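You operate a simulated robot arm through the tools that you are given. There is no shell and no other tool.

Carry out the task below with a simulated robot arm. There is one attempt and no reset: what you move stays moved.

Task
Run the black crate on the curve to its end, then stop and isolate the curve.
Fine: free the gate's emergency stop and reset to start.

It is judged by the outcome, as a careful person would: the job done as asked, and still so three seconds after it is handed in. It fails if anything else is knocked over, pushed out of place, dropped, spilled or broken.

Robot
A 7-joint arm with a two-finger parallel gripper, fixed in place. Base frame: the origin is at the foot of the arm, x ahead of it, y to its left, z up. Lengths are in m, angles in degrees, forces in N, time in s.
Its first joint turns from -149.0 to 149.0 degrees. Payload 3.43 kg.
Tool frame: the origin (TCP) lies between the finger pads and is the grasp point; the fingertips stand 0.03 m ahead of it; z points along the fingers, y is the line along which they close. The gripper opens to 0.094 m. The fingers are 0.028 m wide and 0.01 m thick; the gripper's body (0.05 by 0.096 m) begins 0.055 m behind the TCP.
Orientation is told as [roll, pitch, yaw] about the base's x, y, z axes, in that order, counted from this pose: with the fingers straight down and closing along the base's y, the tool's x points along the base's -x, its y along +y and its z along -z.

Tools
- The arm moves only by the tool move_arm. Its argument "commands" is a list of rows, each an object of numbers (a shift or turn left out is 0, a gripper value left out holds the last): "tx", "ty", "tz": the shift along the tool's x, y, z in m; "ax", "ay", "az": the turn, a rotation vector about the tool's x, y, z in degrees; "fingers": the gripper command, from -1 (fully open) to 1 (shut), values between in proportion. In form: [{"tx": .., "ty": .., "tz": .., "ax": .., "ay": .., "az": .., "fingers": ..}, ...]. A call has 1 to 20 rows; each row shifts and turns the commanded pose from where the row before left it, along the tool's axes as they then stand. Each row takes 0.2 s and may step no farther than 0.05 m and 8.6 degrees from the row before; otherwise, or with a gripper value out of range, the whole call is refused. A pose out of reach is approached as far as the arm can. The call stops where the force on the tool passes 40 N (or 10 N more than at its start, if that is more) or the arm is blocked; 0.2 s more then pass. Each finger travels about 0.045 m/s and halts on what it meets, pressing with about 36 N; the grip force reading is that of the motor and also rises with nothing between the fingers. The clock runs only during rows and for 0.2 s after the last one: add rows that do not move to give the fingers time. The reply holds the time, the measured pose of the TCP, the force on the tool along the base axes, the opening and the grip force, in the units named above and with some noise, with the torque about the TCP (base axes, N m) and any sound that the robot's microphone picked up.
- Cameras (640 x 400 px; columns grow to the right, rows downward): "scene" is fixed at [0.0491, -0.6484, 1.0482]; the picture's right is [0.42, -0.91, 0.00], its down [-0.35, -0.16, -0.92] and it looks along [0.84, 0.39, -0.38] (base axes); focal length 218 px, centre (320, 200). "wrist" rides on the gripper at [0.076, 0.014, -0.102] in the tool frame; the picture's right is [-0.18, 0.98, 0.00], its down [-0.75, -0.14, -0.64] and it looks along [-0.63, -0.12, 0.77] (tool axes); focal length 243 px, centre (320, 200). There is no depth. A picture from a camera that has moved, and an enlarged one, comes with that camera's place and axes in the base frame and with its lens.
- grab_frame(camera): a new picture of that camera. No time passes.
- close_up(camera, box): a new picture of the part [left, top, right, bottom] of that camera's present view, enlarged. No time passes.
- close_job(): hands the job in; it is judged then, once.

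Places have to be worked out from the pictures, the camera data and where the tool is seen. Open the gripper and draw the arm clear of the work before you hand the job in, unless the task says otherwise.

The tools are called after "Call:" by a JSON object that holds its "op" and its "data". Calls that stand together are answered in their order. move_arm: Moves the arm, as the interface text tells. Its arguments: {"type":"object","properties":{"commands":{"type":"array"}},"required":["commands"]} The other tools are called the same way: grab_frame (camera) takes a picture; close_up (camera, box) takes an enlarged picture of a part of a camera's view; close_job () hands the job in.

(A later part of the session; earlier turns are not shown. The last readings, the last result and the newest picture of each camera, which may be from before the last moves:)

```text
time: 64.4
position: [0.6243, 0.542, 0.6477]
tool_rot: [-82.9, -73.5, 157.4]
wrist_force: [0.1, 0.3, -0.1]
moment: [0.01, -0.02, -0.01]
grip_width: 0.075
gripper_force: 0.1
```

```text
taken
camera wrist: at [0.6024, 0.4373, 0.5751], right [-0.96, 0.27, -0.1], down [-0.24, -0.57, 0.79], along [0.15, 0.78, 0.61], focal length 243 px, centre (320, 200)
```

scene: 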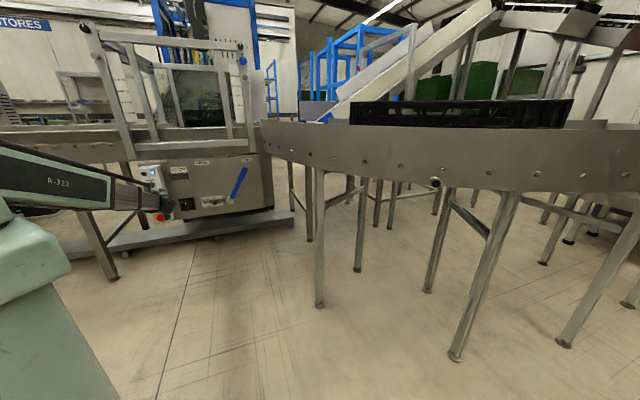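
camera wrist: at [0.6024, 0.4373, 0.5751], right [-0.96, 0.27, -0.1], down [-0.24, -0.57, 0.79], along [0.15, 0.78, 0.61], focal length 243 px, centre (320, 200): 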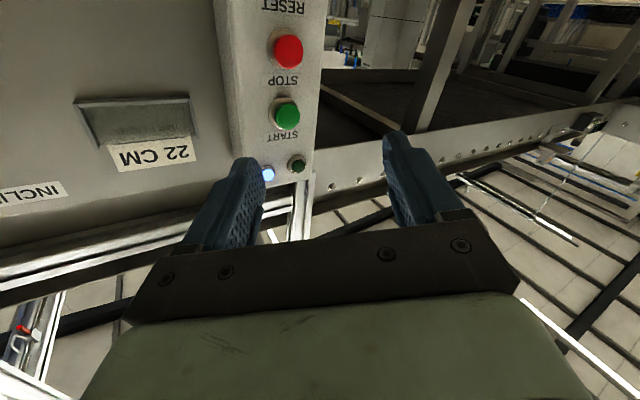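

The sweep went through cleanly, so the wrist is now bending left with room. A level tool needs some side angle here, so I'll approach the e-stop at azimuth ≈ 56°, 10° down. I lower the arm and turn to that heading, stopping 7 cm short of the cap.

Call:
{"op": "move_arm", "data": {"commands": [{"tx": 0.0378, "ty": 0.0124, "tz": 0.0119}, {"tx": 0.0378, "ty": 0.0124, "tz": 0.0119}, {"tx": 0.0378, "ty": 0.0124, "tz": 0.0119}, {"tx": 0.0378, "ty": 0.0124, "tz": 0.0119}, {"ax": 5.005, "ay": 4.184}, {"ax": 5.005, "ay": 4.184}, {"ax": 5.005, "ay": 4.184}]}}

Call:
{"op": "grab_frame", "data": {"camera": "wrist"}}

Call:
{"op": "grab_frame", "data": {"camera": "scene"}}

```text
time: 66.0
position: [0.6322, 0.5824, 0.4871]
tool_rot: [-61.6, -69.4, 119.0]
wrist_force: [-0.1, 0.2, 0.8]
moment: [-0.04, 0.0, 0.01]
grip_width: 0.0752
gripper_force: 0.2
```

```text
taken
camera wrist: at [0.5755, 0.482, 0.4295], right [-0.83, 0.54, -0.13], down [-0.37, -0.36, 0.86], along [0.41, 0.76, 0.5], focal length 243 px, centre (320, 200)
```

wrist: 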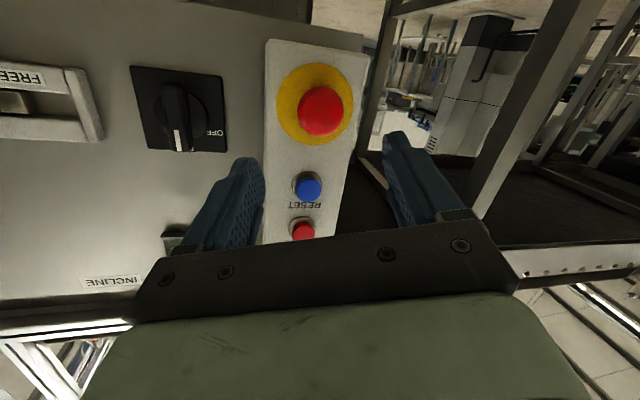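

```text
taken
```

scene: 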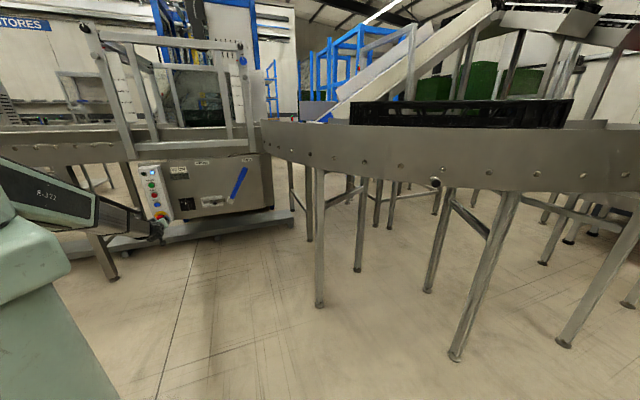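

Reached, pointing at the e-stop. I zoom in to check alignment and the state of its collar.

Call:
{"op": "close_up", "data": {"camera": "wrist", "box": [256, 60, 384, 140]}}

Call:
{"op": "close_up", "data": {"camera": "scene", "box": [130, 160, 194, 240]}}

```text
5.00 times, centred on (320, 100) of wrist
camera zoom: at [0.5755, 0.482, 0.4295], right [-0.83, 0.54, -0.13], down [-0.37, -0.36, 0.86], along [0.41, 0.76, 0.5], focal length 1213 px, centre (320, 700)
```

zoom: 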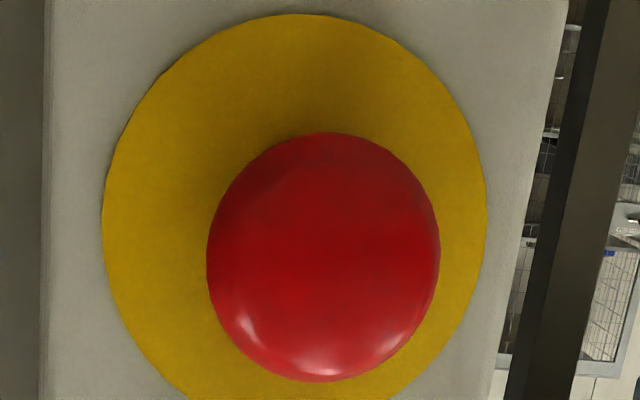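

```text
5.00 times, centred on (162, 200) of scene
camera zoom: at [0.0491, -0.6484, 1.0482], right [0.42, -0.91, 0.0], down [-0.35, -0.16, -0.92], along [0.84, 0.39, -0.38], focal length 1090 px, centre (1110, 200)
```

zoom: 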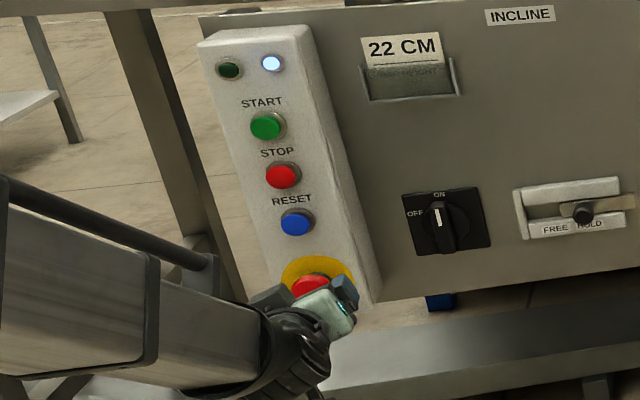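

The cap is 4 cm in diameter and stands 3.5 cm off the disc, well centred. I advance 8.5 cm with open fingers around it and then close on it.

Call:
{"op": "move_arm", "data": {"commands": [{"tx": 0.003, "ty": 0.001, "tz": 0.03}, {"tz": 0.03}, {"tz": 0.025}, {}]}}

Call:
{"op": "grab_frame", "data": {"camera": "wrist"}}

Call:
{"op": "close_up", "data": {"camera": "wrist", "box": [224, 100, 416, 220]}}

```text
time: 67.0
position: [0.6768, 0.6493, 0.4699]
tool_rot: [-61.5, -69.6, 119.0]
wrist_force: [-13.4, -20.7, 0.7]
moment: [0.44, -0.32, -1.0]
grip_width: 0.0747
gripper_force: 0.1
```

```text
taken
camera wrist: at [0.6207, 0.5497, 0.4121], right [-0.83, 0.54, -0.13], down [-0.37, -0.36, 0.86], along [0.41, 0.76, 0.5], focal length 243 px, centre (320, 200)
```

wrist: 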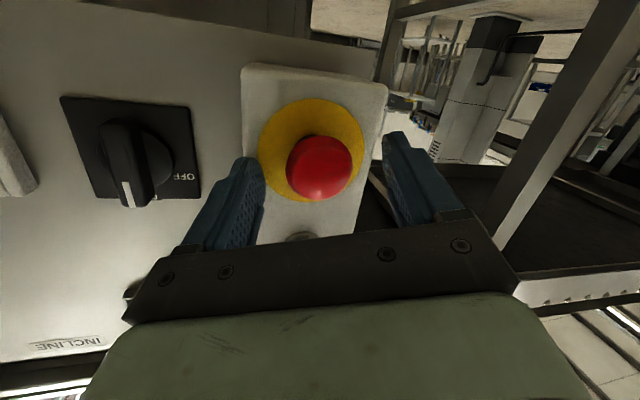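

```text
3.33 times, centred on (320, 160) of wrist
camera zoom: at [0.6207, 0.5497, 0.4121], right [-0.83, 0.54, -0.13], down [-0.37, -0.36, 0.86], along [0.41, 0.76, 0.5], focal length 809 px, centre (320, 333)
```

zoom: 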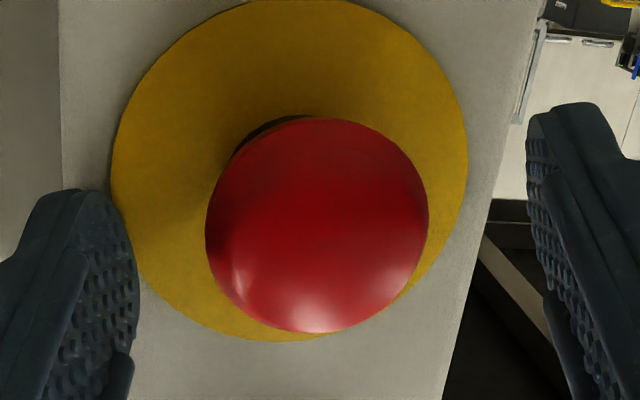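

The right fingertip is touching the box face (25 N back-push) with the cap rim about 2.3 cm ahead of the TCP. I back off 6 mm, narrow the fingers around the cap, and re-check before gripping.

Call:
{"op": "move_arm", "data": {"commands": [{"tz": -0.006}, {"fingers": 0.0}, {}, {}]}}

Call:
{"op": "close_up", "data": {"camera": "wrist", "box": [224, 100, 416, 220]}}

```text
time: 68.0
position: [0.6756, 0.6471, 0.4704]
tool_rot: [-61.7, -69.5, 119.3]
wrist_force: [0.4, 0.5, 0.0]
moment: [-0.03, 0.02, 0.04]
grip_width: 0.0471
gripper_force: 0.2
```

```text
3.33 times, centred on (320, 160) of wrist
camera zoom: at [0.6185, 0.5464, 0.4131], right [-0.83, 0.54, -0.13], down [-0.37, -0.36, 0.86], along [0.41, 0.76, 0.5], focal length 809 px, centre (320, 333)
```

zoom: 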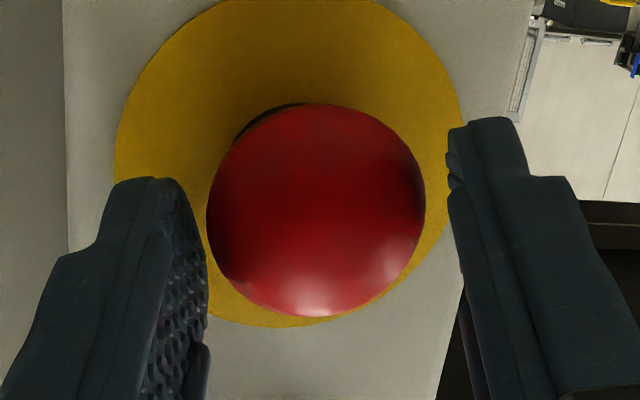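

The fingers flank the cap evenly. I shift 2 mm to centre, advance 3 mm and close the grip on the cap.

Call:
{"op": "move_arm", "data": {"commands": [{"ty": -0.002, "tz": 0.003}, {"fingers": 1}, {}, {}]}}

Call:
{"op": "close_up", "data": {"camera": "wrist", "box": [224, 100, 416, 220]}}

```text
time: 69.0
position: [0.6785, 0.6478, 0.4707]
tool_rot: [-61.8, -69.6, 119.2]
wrist_force: [0.6, -0.1, -0.7]
moment: [-0.02, 0.16, 0.33]
grip_width: 0.0386
gripper_force: 45.2
```

```text
3.33 times, centred on (320, 160) of wrist
camera zoom: at [0.6218, 0.5477, 0.4132], right [-0.83, 0.54, -0.13], down [-0.37, -0.36, 0.86], along [0.41, 0.76, 0.5], focal length 809 px, centre (320, 333)
```

zoom: 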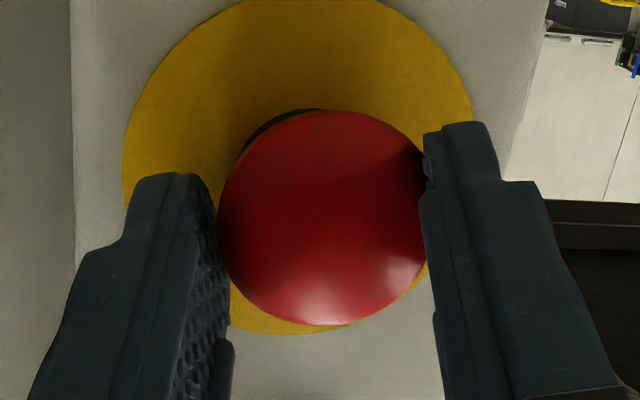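

The cap is gripped (3.86 cm, 45 N). E-stops release by a clockwise twist, so I rotate the gripper clockwise (about +tool z) in steps and watch the torque.

Call:
{"op": "move_arm", "data": {"commands": [{"az": 8}, {"az": 8}, {"az": 8}, {}]}}

Call:
{"op": "close_up", "data": {"camera": "wrist", "box": [224, 100, 416, 220]}}

Call:
{"op": "close_up", "data": {"camera": "scene", "box": [130, 160, 194, 240]}}

```text
time: 70.0
position: [0.6773, 0.6491, 0.4714]
tool_rot: [31.5, -78.9, 24.0]
wrist_force: [-5.5, 0.5, 1.5]
moment: [-0.14, 0.22, 0.56]
grip_width: 0.0388
gripper_force: 45.3
```

```text
3.33 times, centred on (320, 160) of wrist
camera zoom: at [0.595, 0.5665, 0.4163], right [-0.77, 0.57, 0.28], down [-0.11, -0.55, 0.83], along [0.63, 0.61, 0.48], focal length 809 px, centre (320, 333)
```

zoom: 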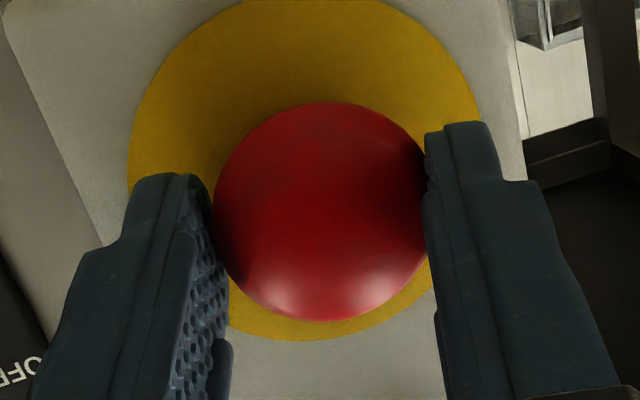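

```text
5.00 times, centred on (162, 200) of scene
camera zoom: at [0.0491, -0.6484, 1.0482], right [0.42, -0.91, 0.0], down [-0.35, -0.16, -0.92], along [0.84, 0.39, -0.38], focal length 1090 px, centre (1110, 200)
```

zoom: 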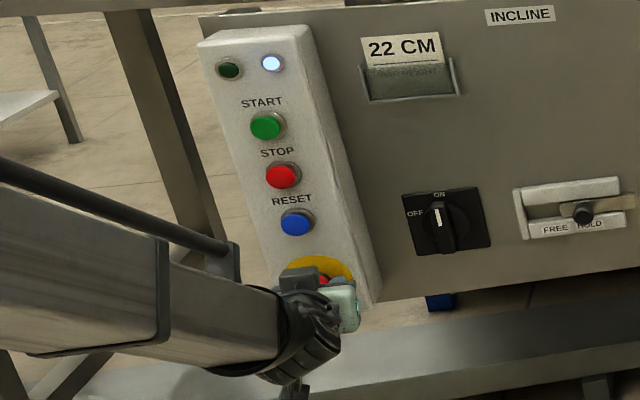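

Torque about the cap axis is near zero, so it is turning with the gripper. I continue the clockwise twist.

Call:
{"op": "move_arm", "data": {"commands": [{"az": 8}, {"az": 8}, {"az": 8}, {}]}}

Call:
{"op": "close_up", "data": {"camera": "wrist", "box": [224, 100, 416, 220]}}

```text
time: 71.0
position: [0.6776, 0.649, 0.472]
tool_rot: [71.5, -58.8, -18.0]
wrist_force: [-8.8, -1.7, 7.2]
moment: [0.01, 0.02, 0.7]
grip_width: 0.0393
gripper_force: 45.4
```

```text
3.33 times, centred on (320, 160) of wrist
camera zoom: at [0.5731, 0.5843, 0.432], right [-0.57, 0.51, 0.64], down [0.11, -0.72, 0.68], along [0.81, 0.46, 0.36], focal length 809 px, centre (320, 333)
```

zoom: 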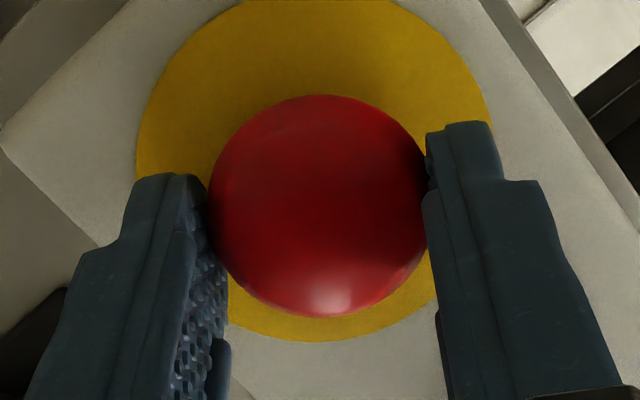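

48° of clockwise twist went without a torque peak or click. While still holding the cap, I pull it gently outward to see whether it is a pull-release type or has risen.

Call:
{"op": "move_arm", "data": {"commands": [{"tz": -0.004}, {"tz": -0.004}, {}]}}

Call:
{"op": "close_up", "data": {"camera": "wrist", "box": [224, 100, 416, 220]}}

```text
time: 71.8
position: [0.6721, 0.6418, 0.4724]
tool_rot: [71.1, -59.0, -17.8]
wrist_force: [-18.1, 13.7, 2.5]
moment: [0.9, 0.14, 0.57]
grip_width: 0.0396
gripper_force: 44.8
```

```text
3.33 times, centred on (320, 160) of wrist
camera zoom: at [0.5675, 0.5779, 0.4321], right [-0.57, 0.51, 0.64], down [0.11, -0.72, 0.68], along [0.81, 0.46, 0.36], focal length 809 px, centre (320, 333)
```

zoom: 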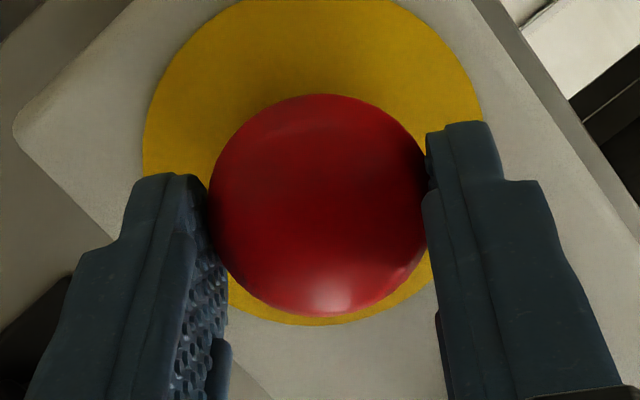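

The cap came outward with the gripper (about 9 mm), so it seems to have popped out. I open the fingers, back off and inspect it.

Call:
{"op": "move_arm", "data": {"commands": [{"fingers": -0.3}, {}, {}, {"tz": -0.03}, {"tz": -0.03}, {"tz": -0.02}]}}

Call:
{"op": "grab_frame", "data": {"camera": "wrist"}}

Call:
{"op": "close_up", "data": {"camera": "scene", "box": [130, 150, 194, 230]}}

```text
time: 73.2
position: [0.6297, 0.5746, 0.4868]
tool_rot: [71.3, -58.9, -17.7]
wrist_force: [-0.6, 0.4, -0.3]
moment: [0.02, -0.01, 0.04]
grip_width: 0.0612
gripper_force: 0.0
```

```text
taken
camera wrist: at [0.5252, 0.5116, 0.4452], right [-0.57, 0.52, 0.64], down [0.11, -0.72, 0.68], along [0.81, 0.46, 0.36], focal length 243 px, centre (320, 200)
```

wrist: 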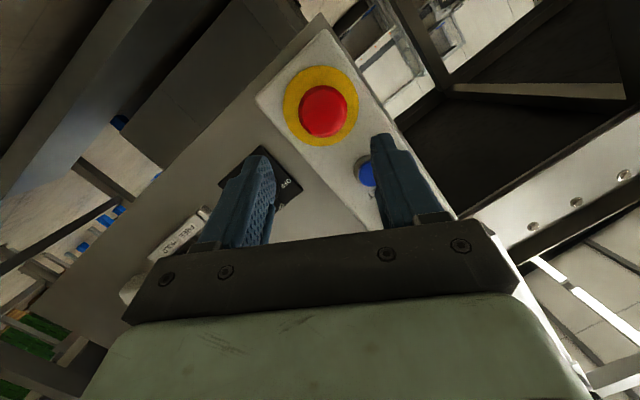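

```text
5.00 times, centred on (162, 190) of scene
camera zoom: at [0.0491, -0.6484, 1.0482], right [0.42, -0.91, 0.0], down [-0.35, -0.16, -0.92], along [0.84, 0.39, -0.38], focal length 1090 px, centre (1110, 250)
```

zoom: 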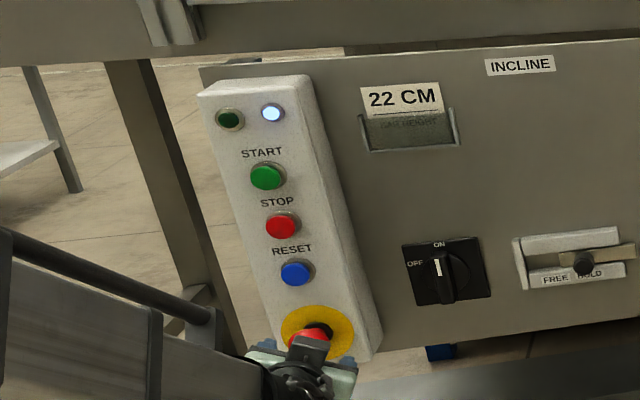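

Call:
{"op": "close_up", "data": {"camera": "wrist", "box": [256, 60, 384, 140]}}

Call:
{"op": "close_up", "data": {"camera": "scene", "box": [145, 195, 185, 225]}}

```text
5.00 times, centred on (320, 100) of wrist
camera zoom: at [0.5252, 0.5116, 0.4452], right [-0.57, 0.52, 0.64], down [0.11, -0.72, 0.68], along [0.81, 0.46, 0.36], focal length 1213 px, centre (320, 700)
```

zoom: 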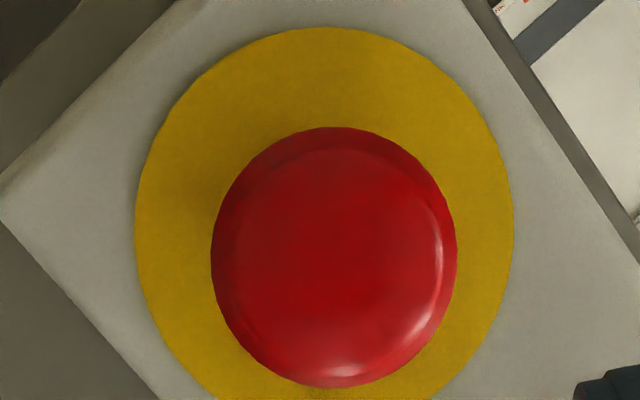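

```text
13.33 times, centred on (165, 210) of scene
camera zoom: at [0.0491, -0.6484, 1.0482], right [0.42, -0.91, 0.0], down [-0.35, -0.16, -0.92], along [0.84, 0.39, -0.38], focal length 2907 px, centre (2387, 67)
```

zoom: 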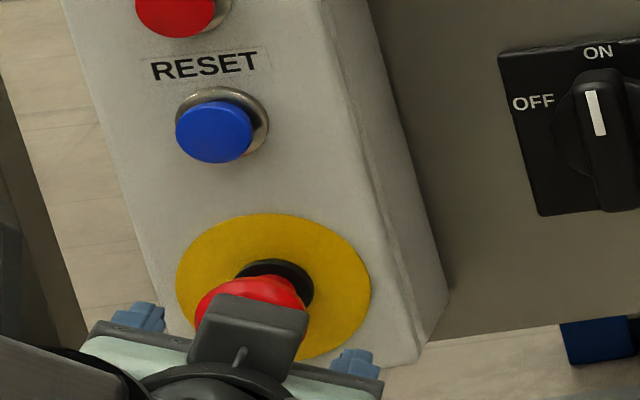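

More of the black collar now shows and the cap sits 1–2 cm further out: the e-stop is freed. I roll the tool back level, close the fingers and line up on RESET, stopping 5 cm short.

Call:
{"op": "move_arm", "data": {"commands": [{"az": -8, "fingers": 1}, {"az": -8}, {"az": -8}, {"az": -8}, {"tx": -0.04, "ty": 0.0014, "tz": 0.0125}, {"tx": -0.04, "ty": 0.0014, "tz": 0.0125}, {}]}}

Call:
{"op": "grab_frame", "data": {"camera": "wrist"}}

Call:
{"op": "close_up", "data": {"camera": "scene", "box": [130, 150, 194, 230]}}

```text
time: 74.8
position: [0.6456, 0.6089, 0.5613]
tool_rot: [-13.3, -80.1, 69.5]
wrist_force: [0.1, 0.2, 0.3]
moment: [-0.01, 0.03, 0.02]
grip_width: 0.0
gripper_force: 33.7
```

```text
taken
camera wrist: at [0.5715, 0.5208, 0.5028], right [-0.81, 0.57, 0.14], down [-0.19, -0.48, 0.85], along [0.56, 0.66, 0.5], focal length 243 px, centre (320, 200)
```

wrist: 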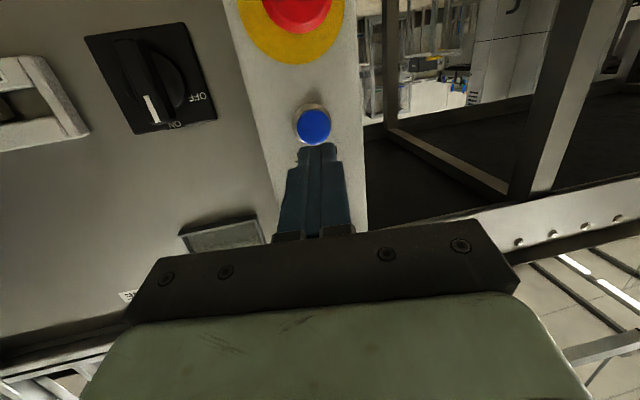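

```text
5.00 times, centred on (162, 190) of scene
camera zoom: at [0.0491, -0.6484, 1.0482], right [0.42, -0.91, 0.0], down [-0.35, -0.16, -0.92], along [0.84, 0.39, -0.38], focal length 1090 px, centre (1110, 250)
```

zoom: 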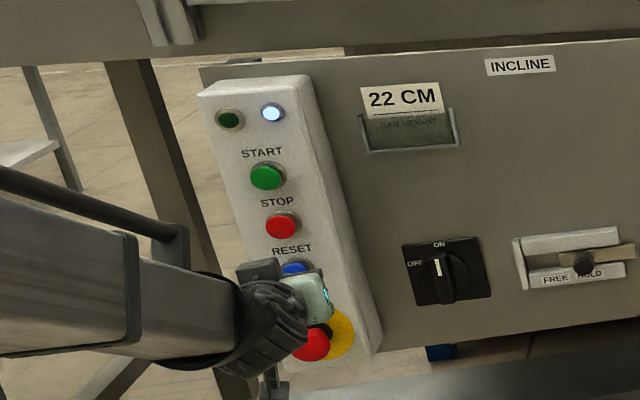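

RESET appears 8 px left of the finger axis. I zoom to measure the offset precisely.

Call:
{"op": "close_up", "data": {"camera": "wrist", "box": [264, 80, 376, 150]}}

```text
5.71 times, centred on (320, 115) of wrist
camera zoom: at [0.5715, 0.5208, 0.5028], right [-0.81, 0.57, 0.14], down [-0.19, -0.48, 0.85], along [0.56, 0.66, 0.5], focal length 1386 px, centre (320, 686)
```

zoom: 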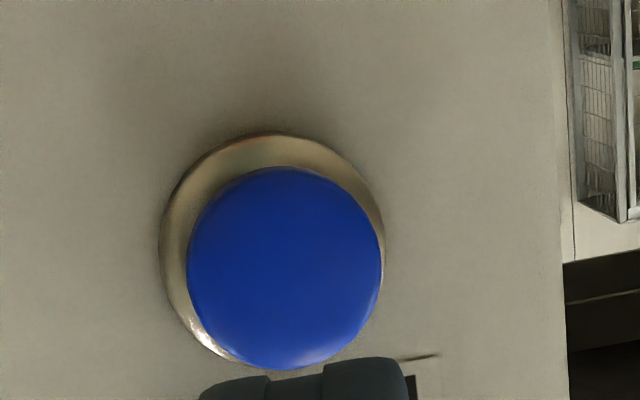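

RESET is 5 mm to the −y side. I centre on it and press forward in small steps.

Call:
{"op": "move_arm", "data": {"commands": [{"ty": -0.0047, "tz": 0.02}, {"tz": 0.02}, {"tz": 0.006}, {"tz": 0.004}, {}]}}

Call:
{"op": "close_up", "data": {"camera": "wrist", "box": [224, 80, 416, 200]}}

Call:
{"op": "close_up", "data": {"camera": "scene", "box": [130, 150, 194, 230]}}

```text
time: 76.0
position: [0.6772, 0.6488, 0.5539]
tool_rot: [-13.1, -80.3, 69.4]
wrist_force: [-6.4, -11.5, 4.9]
moment: [0.22, -0.19, -0.14]
grip_width: 0.0001
gripper_force: 32.5
heard: click
```

```text
3.33 times, centred on (320, 140) of wrist
camera zoom: at [0.6029, 0.5604, 0.4952], right [-0.81, 0.57, 0.14], down [-0.19, -0.48, 0.85], along [0.56, 0.66, 0.5], focal length 809 px, centre (320, 400)
```

zoom: 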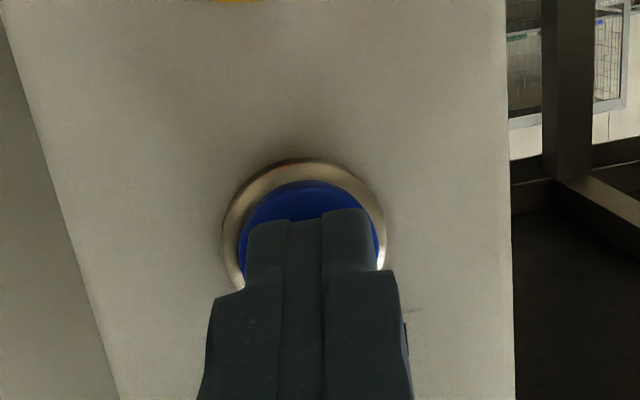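

```text
5.00 times, centred on (162, 190) of scene
camera zoom: at [0.0491, -0.6484, 1.0482], right [0.42, -0.91, 0.0], down [-0.35, -0.16, -0.92], along [0.84, 0.39, -0.38], focal length 1090 px, centre (1110, 250)
```

zoom: 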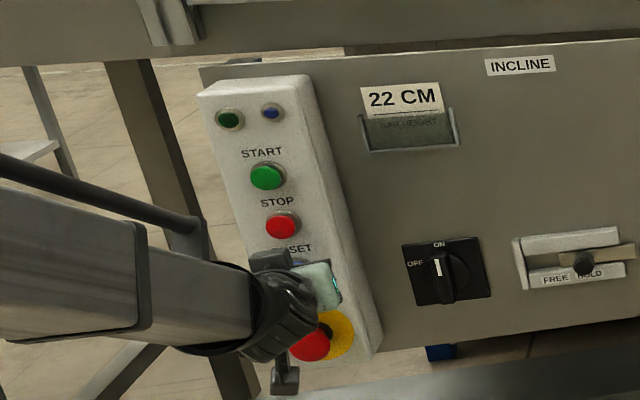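

A click was heard and the blue lamp went out: reset is done. I retract and line up 4 cm in front of START.

Call:
{"op": "move_arm", "data": {"commands": [{"tz": -0.04}, {"tx": -0.038, "ty": -0.001, "tz": -0.004}, {"tx": -0.038, "ty": -0.001, "tz": -0.004}, {"tx": -0.037, "ty": -0.001, "tz": -0.003}, {}]}}

Call:
{"op": "grab_frame", "data": {"camera": "wrist"}}

Call:
{"op": "close_up", "data": {"camera": "wrist", "box": [224, 60, 416, 180]}}

Call:
{"op": "grab_frame", "data": {"camera": "scene"}}

```text
time: 77.2
position: [0.6584, 0.624, 0.6722]
tool_rot: [-13.0, -80.1, 69.3]
wrist_force: [0.4, 0.6, 0.2]
moment: [0.02, -0.01, 0.0]
grip_width: 0.0
gripper_force: 32.7
```

```text
taken
camera wrist: at [0.5841, 0.5358, 0.6148], right [-0.81, 0.57, 0.14], down [-0.19, -0.48, 0.85], along [0.56, 0.66, 0.5], focal length 243 px, centre (320, 200)
```

wrist: 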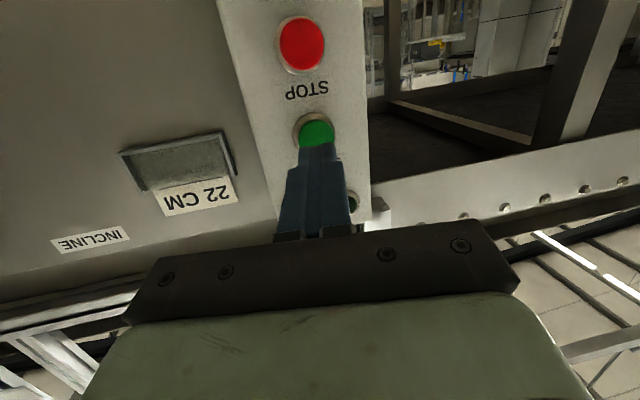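

```text
3.33 times, centred on (320, 120) of wrist
camera zoom: at [0.5841, 0.5358, 0.6148], right [-0.81, 0.57, 0.14], down [-0.19, -0.48, 0.85], along [0.56, 0.66, 0.5], focal length 809 px, centre (320, 467)
```

zoom: 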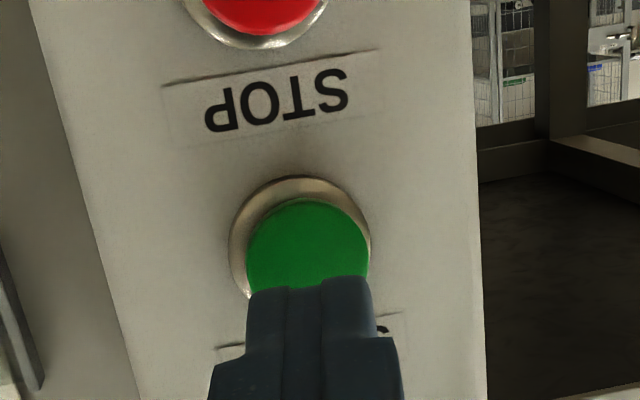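

```text
taken
```

scene: 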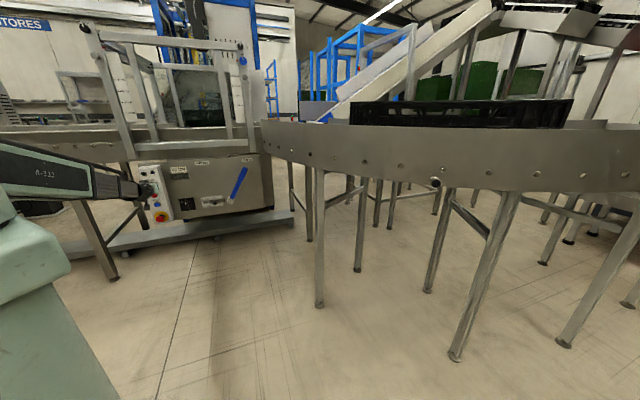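

START is nearly centred (3 mm trims). I press it in small steps and then back off to be ready for STOP.

Call:
{"op": "move_arm", "data": {"commands": [{"tx": -0.003, "ty": -0.003, "tz": 0.02}, {"tz": 0.016}, {"tz": 0.006}, {"tz": 0.004}]}}

Call:
{"op": "grab_frame", "data": {"camera": "scene"}}

Call:
{"op": "close_up", "data": {"camera": "scene", "box": [130, 150, 194, 230]}}

```text
time: 77.8
position: [0.6779, 0.6481, 0.6707]
tool_rot: [-12.9, -80.1, 69.1]
wrist_force: [-7.3, -10.7, 6.2]
moment: [0.15, -0.16, -0.06]
grip_width: 0.0001
gripper_force: 33.3
heard: click
stopped in row 3: the force on the tool passed its limit at 126 N (the readings are from after the stop); the commanded pose is now the measured one
```

```text
taken
```

scene: 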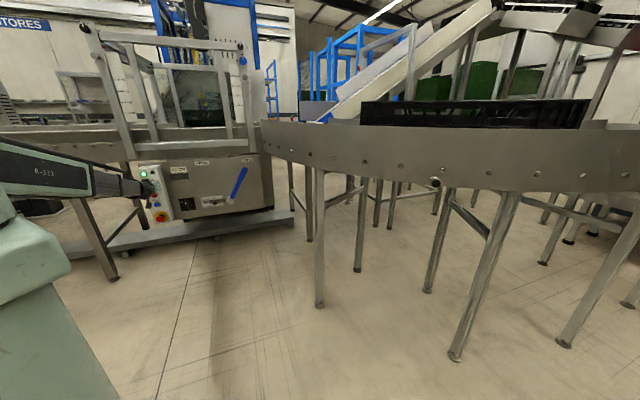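

```text
5.00 times, centred on (162, 190) of scene
camera zoom: at [0.0491, -0.6484, 1.0482], right [0.42, -0.91, 0.0], down [-0.35, -0.16, -0.92], along [0.84, 0.39, -0.38], focal length 1090 px, centre (1110, 250)
```

zoom: 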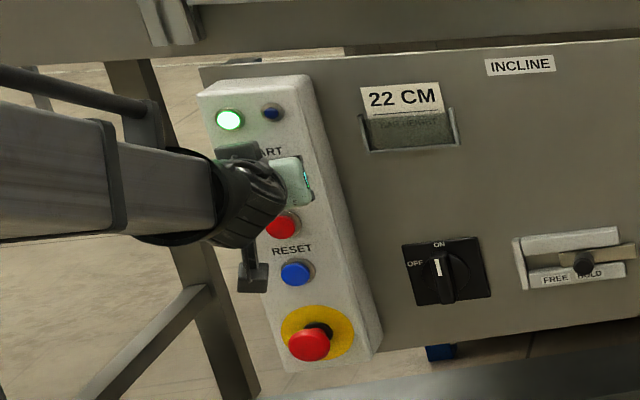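

START clicked, the green lamp is lit, and the crate is running toward the right (about 0.12 m/s). I retract and position 2 cm in front of STOP right away.

Call:
{"op": "move_arm", "data": {"commands": [{"tz": -0.025}, {"tx": 0.03, "ty": 0.001}, {"tx": 0.0277, "ty": 0.0015, "tz": 0.013}]}}

Call:
{"op": "grab_frame", "data": {"camera": "scene"}}

Call:
{"op": "close_up", "data": {"camera": "wrist", "box": [224, 60, 416, 180]}}

```text
time: 78.6
position: [0.6662, 0.6308, 0.6153]
tool_rot: [-13.1, -80.1, 69.0]
wrist_force: [-0.2, -0.3, 0.5]
moment: [0.04, -0.01, 0.0]
grip_width: 0.0
gripper_force: 32.8
```

```text
taken
```

scene: 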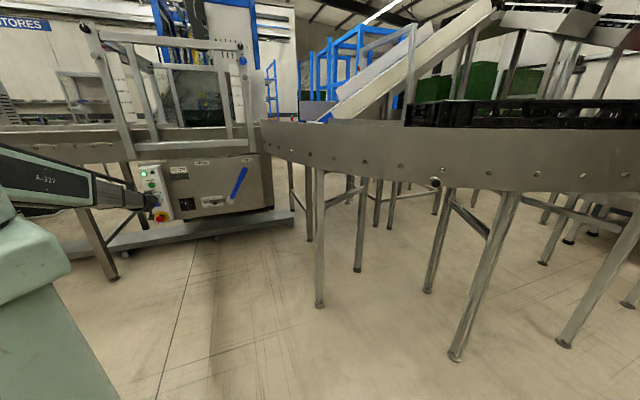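

```text
3.33 times, centred on (320, 120) of wrist
camera zoom: at [0.5925, 0.5415, 0.5574], right [-0.81, 0.58, 0.14], down [-0.19, -0.48, 0.86], along [0.56, 0.66, 0.5], focal length 809 px, centre (320, 467)
```

zoom: 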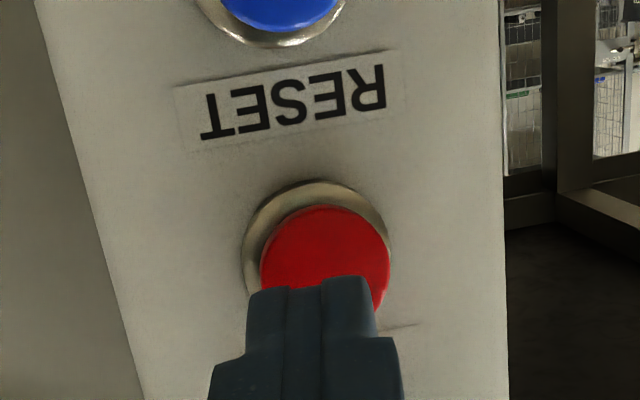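

The crate has moved about 0.19 m of an estimated ~0.6 m. I make a small alignment trim at STOP (0.4 s) and look again.

Call:
{"op": "move_arm", "data": {"commands": [{"tx": 0.003, "ty": 0.001}]}}

Call:
{"op": "grab_frame", "data": {"camera": "scene"}}

Call:
{"op": "close_up", "data": {"camera": "scene", "box": [400, 60, 640, 210]}}

```text
time: 79.0
position: [0.6662, 0.6307, 0.6118]
tool_rot: [-12.8, -80.1, 68.9]
wrist_force: [0.4, -0.4, -0.9]
moment: [0.01, -0.02, -0.02]
grip_width: 0.0
gripper_force: 33.3
```

```text
taken
```

scene: 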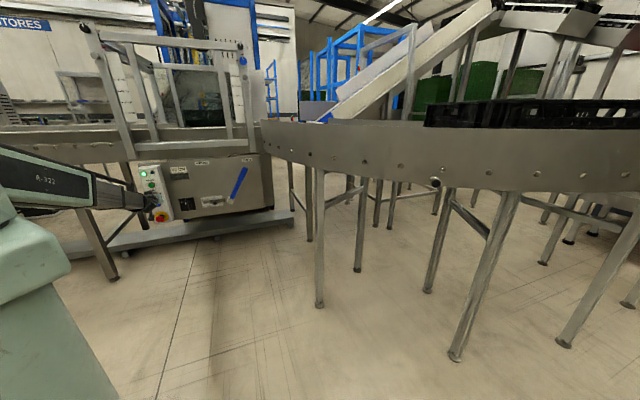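

```text
2.67 times, centred on (520, 135) of scene
camera zoom: at [0.0491, -0.6484, 1.0482], right [0.42, -0.91, 0.0], down [-0.35, -0.16, -0.92], along [0.84, 0.39, -0.38], focal length 581 px, centre (-213, 373)
```

zoom: 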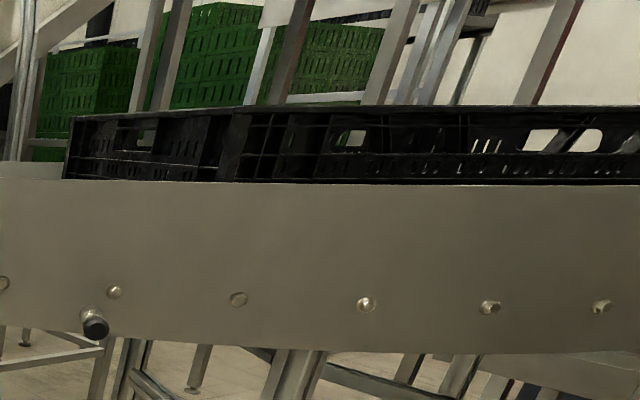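

I need to judge the crate's pose precisely now (no time passes while I look).

Call:
{"op": "close_up", "data": {"camera": "scene", "box": [410, 85, 526, 145]}}

Call:
{"op": "close_up", "data": {"camera": "scene", "box": [520, 80, 640, 155]}}

```text
5.52 times, centred on (468, 115) of scene
camera zoom: at [0.0491, -0.6484, 1.0482], right [0.42, -0.91, 0.0], down [-0.35, -0.16, -0.92], along [0.84, 0.39, -0.38], focal length 1203 px, centre (-497, 669)
```

zoom: 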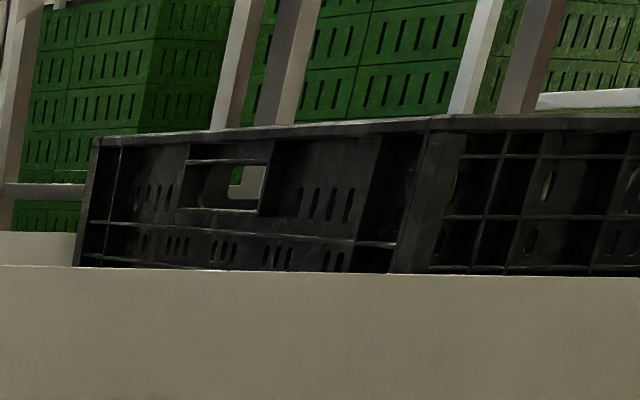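

```text
5.33 times, centred on (580, 118) of scene
camera zoom: at [0.0491, -0.6484, 1.0482], right [0.42, -0.91, 0.0], down [-0.35, -0.16, -0.92], along [0.84, 0.39, -0.38], focal length 1163 px, centre (-1067, 640)
```

zoom: 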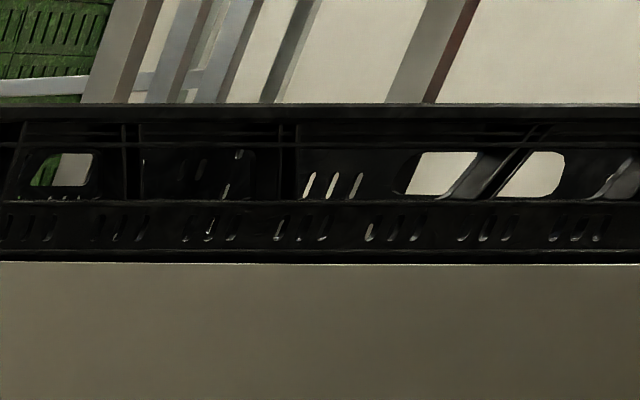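

The earlier overhead view shows a plate standing across the curve's end (about 0.49 m wide, at roughly (1.7–1.97, −1.97…−1.56)), and the crate still has ~0.35–0.45 m to go. I hold at STOP and check again after 0.4 s.

Call:
{"op": "move_arm", "data": {"commands": [{}]}}

Call:
{"op": "grab_frame", "data": {"camera": "scene"}}

Call:
{"op": "close_up", "data": {"camera": "scene", "box": [440, 70, 640, 170]}}

```text
time: 79.4
position: [0.6649, 0.6305, 0.6109]
tool_rot: [-13.0, -80.1, 69.0]
wrist_force: [0.2, 0.1, 0.1]
moment: [-0.02, -0.01, 0.06]
grip_width: 0.0
gripper_force: 32.9
```

```text
taken
```

scene: 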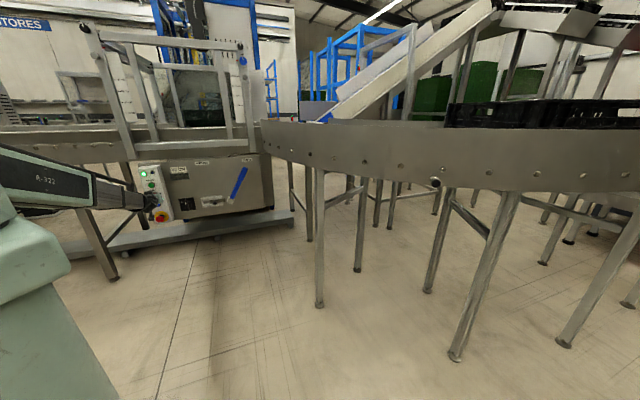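

```text
3.20 times, centred on (540, 120) of scene
camera zoom: at [0.0491, -0.6484, 1.0482], right [0.42, -0.91, 0.0], down [-0.35, -0.16, -0.92], along [0.84, 0.39, -0.38], focal length 698 px, centre (-384, 456)
```

zoom: 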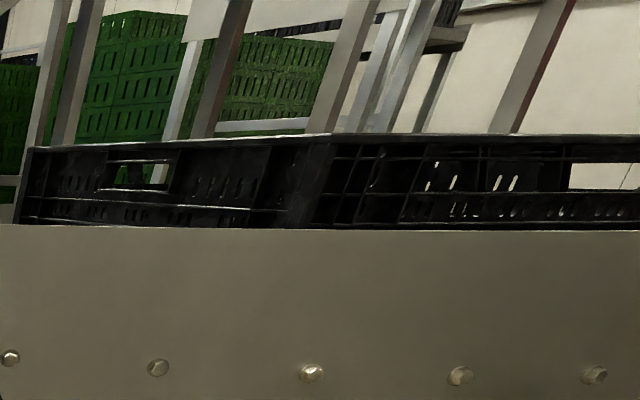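

Still moving (back corner 488→543 px). I wait another 0.4 s.

Call:
{"op": "move_arm", "data": {"commands": [{}]}}

Call:
{"op": "close_up", "data": {"camera": "scene", "box": [440, 70, 640, 170]}}

```text
time: 79.8
position: [0.6661, 0.6301, 0.6117]
tool_rot: [-13.0, -80.0, 68.9]
wrist_force: [0.8, -0.1, 0.4]
moment: [0.02, -0.01, -0.01]
grip_width: 0.0
gripper_force: 33.1
```

```text
3.20 times, centred on (540, 120) of scene
camera zoom: at [0.0491, -0.6484, 1.0482], right [0.42, -0.91, 0.0], down [-0.35, -0.16, -0.92], along [0.84, 0.39, -0.38], focal length 698 px, centre (-384, 456)
```

zoom: 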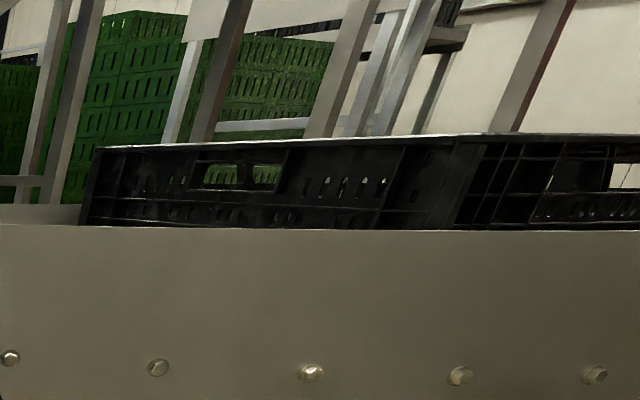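

Still advancing steadily (~6° of curve per 0.4 s). Another 0.4 s.

Call:
{"op": "move_arm", "data": {"commands": [{}]}}

Call:
{"op": "close_up", "data": {"camera": "scene", "box": [440, 70, 640, 170]}}

```text
time: 80.2
position: [0.6646, 0.6313, 0.6121]
tool_rot: [-12.9, -80.1, 68.9]
wrist_force: [0.2, 0.2, 0.2]
moment: [0.0, 0.01, 0.03]
grip_width: 0.0
gripper_force: 32.9
```

```text
3.20 times, centred on (540, 120) of scene
camera zoom: at [0.0491, -0.6484, 1.0482], right [0.42, -0.91, 0.0], down [-0.35, -0.16, -0.92], along [0.84, 0.39, -0.38], focal length 698 px, centre (-384, 456)
```

zoom: 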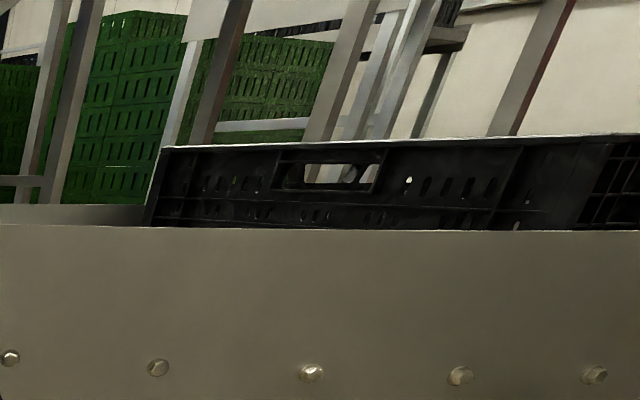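

The crate's front should be about 235° around the curve; the end plate lies a bit further. Another 0.4 s.

Call:
{"op": "move_arm", "data": {"commands": [{}]}}

Call:
{"op": "close_up", "data": {"camera": "scene", "box": [440, 70, 640, 170]}}

```text
time: 80.6
position: [0.6662, 0.6297, 0.6108]
tool_rot: [-13.0, -80.2, 68.9]
wrist_force: [0.3, 0.1, -0.3]
moment: [-0.06, 0.04, 0.03]
grip_width: 0.0
gripper_force: 33.1
```

```text
3.20 times, centred on (540, 120) of scene
camera zoom: at [0.0491, -0.6484, 1.0482], right [0.42, -0.91, 0.0], down [-0.35, -0.16, -0.92], along [0.84, 0.39, -0.38], focal length 698 px, centre (-384, 456)
```

zoom: 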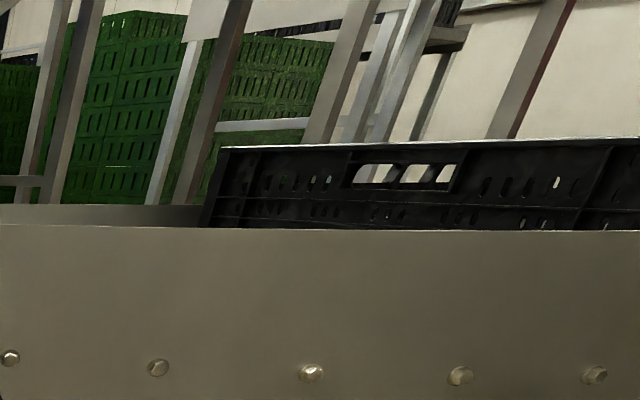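

Still moving, about 0.3 m short of the plate by my estimate. Continue watching.

Call:
{"op": "move_arm", "data": {"commands": [{}]}}

Call:
{"op": "close_up", "data": {"camera": "scene", "box": [440, 70, 640, 170]}}

```text
time: 81.0
position: [0.6657, 0.6313, 0.6124]
tool_rot: [-12.9, -80.1, 68.9]
wrist_force: [-0.9, 0.5, 0.1]
moment: [-0.02, 0.01, -0.03]
grip_width: 0.0
gripper_force: 32.6
```

```text
3.20 times, centred on (540, 120) of scene
camera zoom: at [0.0491, -0.6484, 1.0482], right [0.42, -0.91, 0.0], down [-0.35, -0.16, -0.92], along [0.84, 0.39, -0.38], focal length 698 px, centre (-384, 456)
```

zoom: 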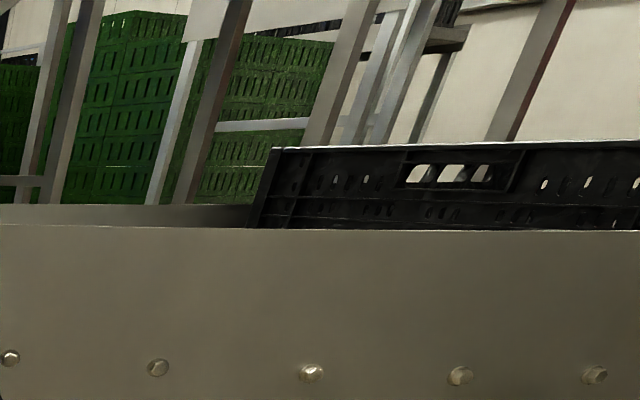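

Back corner moved on (220→272 in the zoom). Continue.

Call:
{"op": "move_arm", "data": {"commands": [{}]}}

Call:
{"op": "close_up", "data": {"camera": "scene", "box": [440, 70, 640, 170]}}

```text
time: 81.4
position: [0.6651, 0.6308, 0.6123]
tool_rot: [-12.8, -80.0, 68.8]
wrist_force: [-0.2, -0.2, 0.2]
moment: [-0.02, -0.02, -0.01]
grip_width: 0.0002
gripper_force: 33.3
```

```text
3.20 times, centred on (540, 120) of scene
camera zoom: at [0.0491, -0.6484, 1.0482], right [0.42, -0.91, 0.0], down [-0.35, -0.16, -0.92], along [0.84, 0.39, -0.38], focal length 698 px, centre (-384, 456)
```

zoom: 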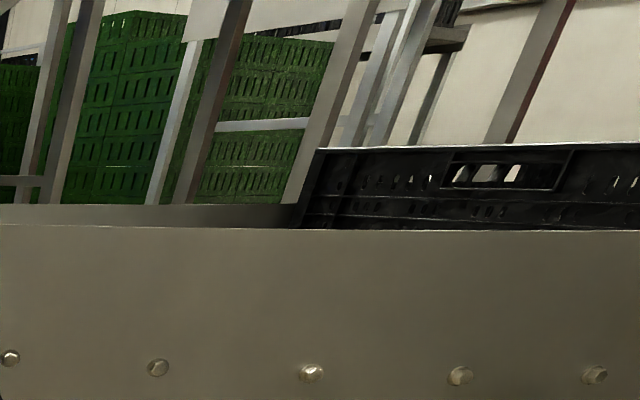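

By my estimate about 0.1 m remains to the plate. One more 0.4 s look.

Call:
{"op": "move_arm", "data": {"commands": [{}]}}

Call:
{"op": "close_up", "data": {"camera": "scene", "box": [440, 70, 640, 170]}}

```text
time: 81.8
position: [0.6651, 0.6301, 0.6133]
tool_rot: [-13.0, -80.2, 69.1]
wrist_force: [0.6, 0.3, 0.6]
moment: [0.0, 0.01, 0.01]
grip_width: 0.0001
gripper_force: 33.4
```

```text
3.20 times, centred on (540, 120) of scene
camera zoom: at [0.0491, -0.6484, 1.0482], right [0.42, -0.91, 0.0], down [-0.35, -0.16, -0.92], along [0.84, 0.39, -0.38], focal length 698 px, centre (-384, 456)
```

zoom: 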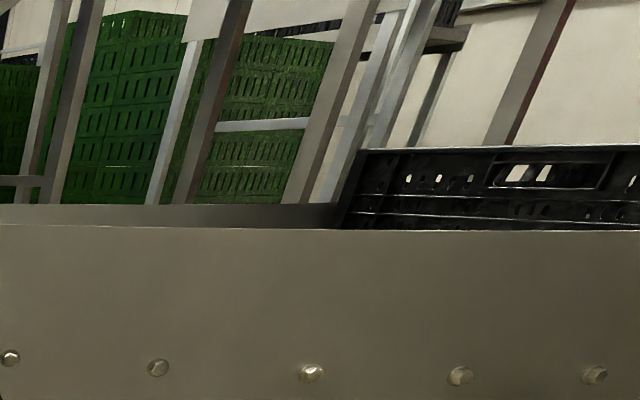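

The crate is about at the plate by estimate and still creeping. One more look after 0.4 s; if it hasn't stopped I will press STOP.

Call:
{"op": "move_arm", "data": {"commands": [{}]}}

Call:
{"op": "close_up", "data": {"camera": "scene", "box": [440, 70, 640, 170]}}

```text
time: 82.2
position: [0.6662, 0.6312, 0.6123]
tool_rot: [-12.9, -80.1, 68.9]
wrist_force: [0.0, -0.5, 0.2]
moment: [-0.02, -0.03, 0.0]
grip_width: 0.0
gripper_force: 32.7
```

```text
3.20 times, centred on (540, 120) of scene
camera zoom: at [0.0491, -0.6484, 1.0482], right [0.42, -0.91, 0.0], down [-0.35, -0.16, -0.92], along [0.84, 0.39, -0.38], focal length 698 px, centre (-384, 456)
```

zoom: 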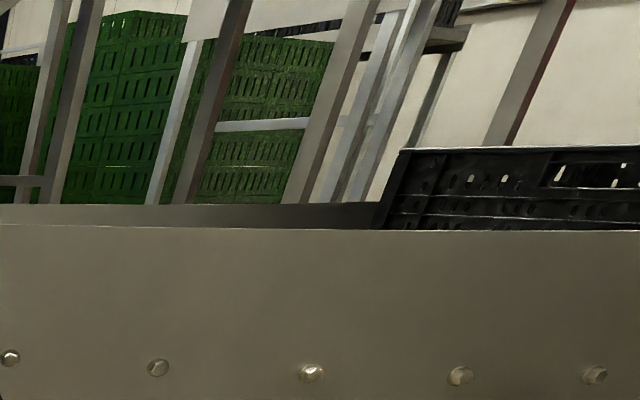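

Call:
{"op": "close_up", "data": {"camera": "scene", "box": [544, 85, 640, 145]}}

```text
6.67 times, centred on (592, 115) of scene
camera zoom: at [0.0491, -0.6484, 1.0482], right [0.42, -0.91, 0.0], down [-0.35, -0.16, -0.92], along [0.84, 0.39, -0.38], focal length 1453 px, centre (-1493, 767)
```

zoom: 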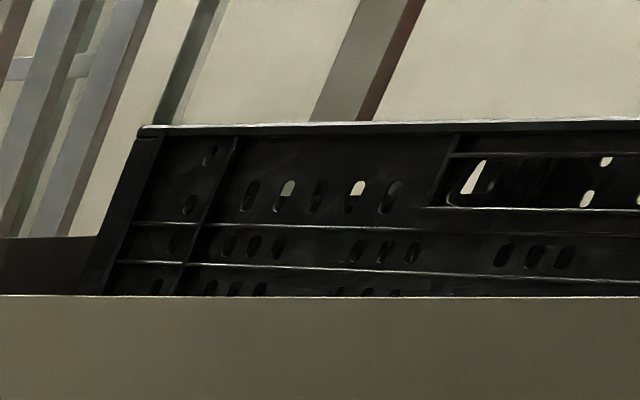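

The crate is close to the end by my estimates but its exact gap is uncertain. Stopping is reversible, so I press STOP now and then inspect the end of the curve properly.

Call:
{"op": "move_arm", "data": {"commands": [{"tz": 0.016}, {"tz": 0.006}]}}

Call:
{"op": "grab_frame", "data": {"camera": "scene"}}

Call:
{"op": "close_up", "data": {"camera": "scene", "box": [440, 70, 640, 170]}}

Call:
{"op": "close_up", "data": {"camera": "scene", "box": [130, 150, 194, 230]}}

```text
time: 82.8
position: [0.6765, 0.6478, 0.6086]
tool_rot: [-12.7, -80.2, 68.7]
wrist_force: [-4.8, -13.4, 3.2]
moment: [0.15, -0.1, -0.19]
grip_width: 0.0
gripper_force: 33.1
heard: click
```

```text
taken
```

scene: 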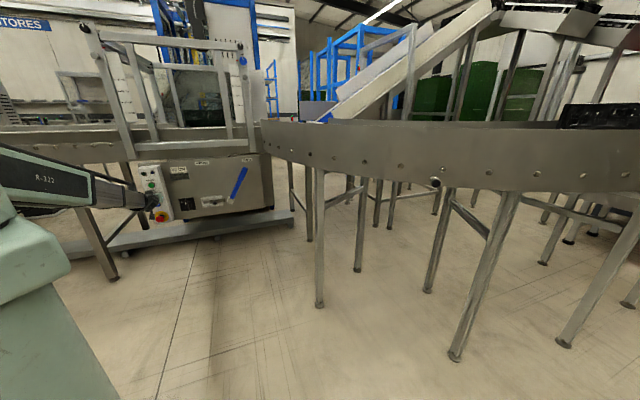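

```text
3.20 times, centred on (540, 120) of scene
camera zoom: at [0.0491, -0.6484, 1.0482], right [0.42, -0.91, 0.0], down [-0.35, -0.16, -0.92], along [0.84, 0.39, -0.38], focal length 698 px, centre (-384, 456)
```

zoom: 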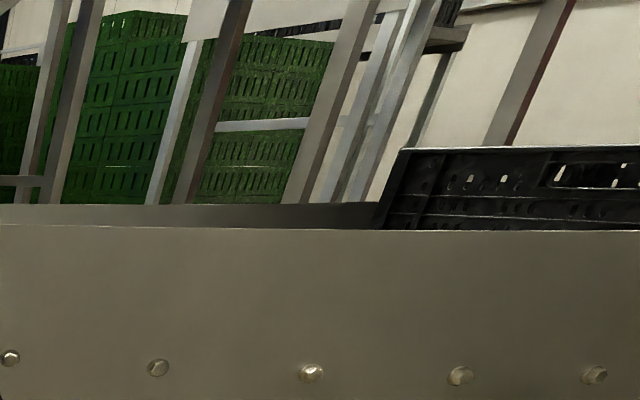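

```text
5.00 times, centred on (162, 190) of scene
camera zoom: at [0.0491, -0.6484, 1.0482], right [0.42, -0.91, 0.0], down [-0.35, -0.16, -0.92], along [0.84, 0.39, -0.38], focal length 1090 px, centre (1110, 250)
```

zoom: 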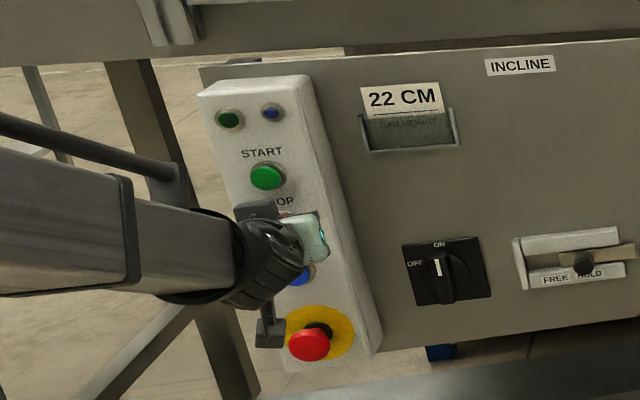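

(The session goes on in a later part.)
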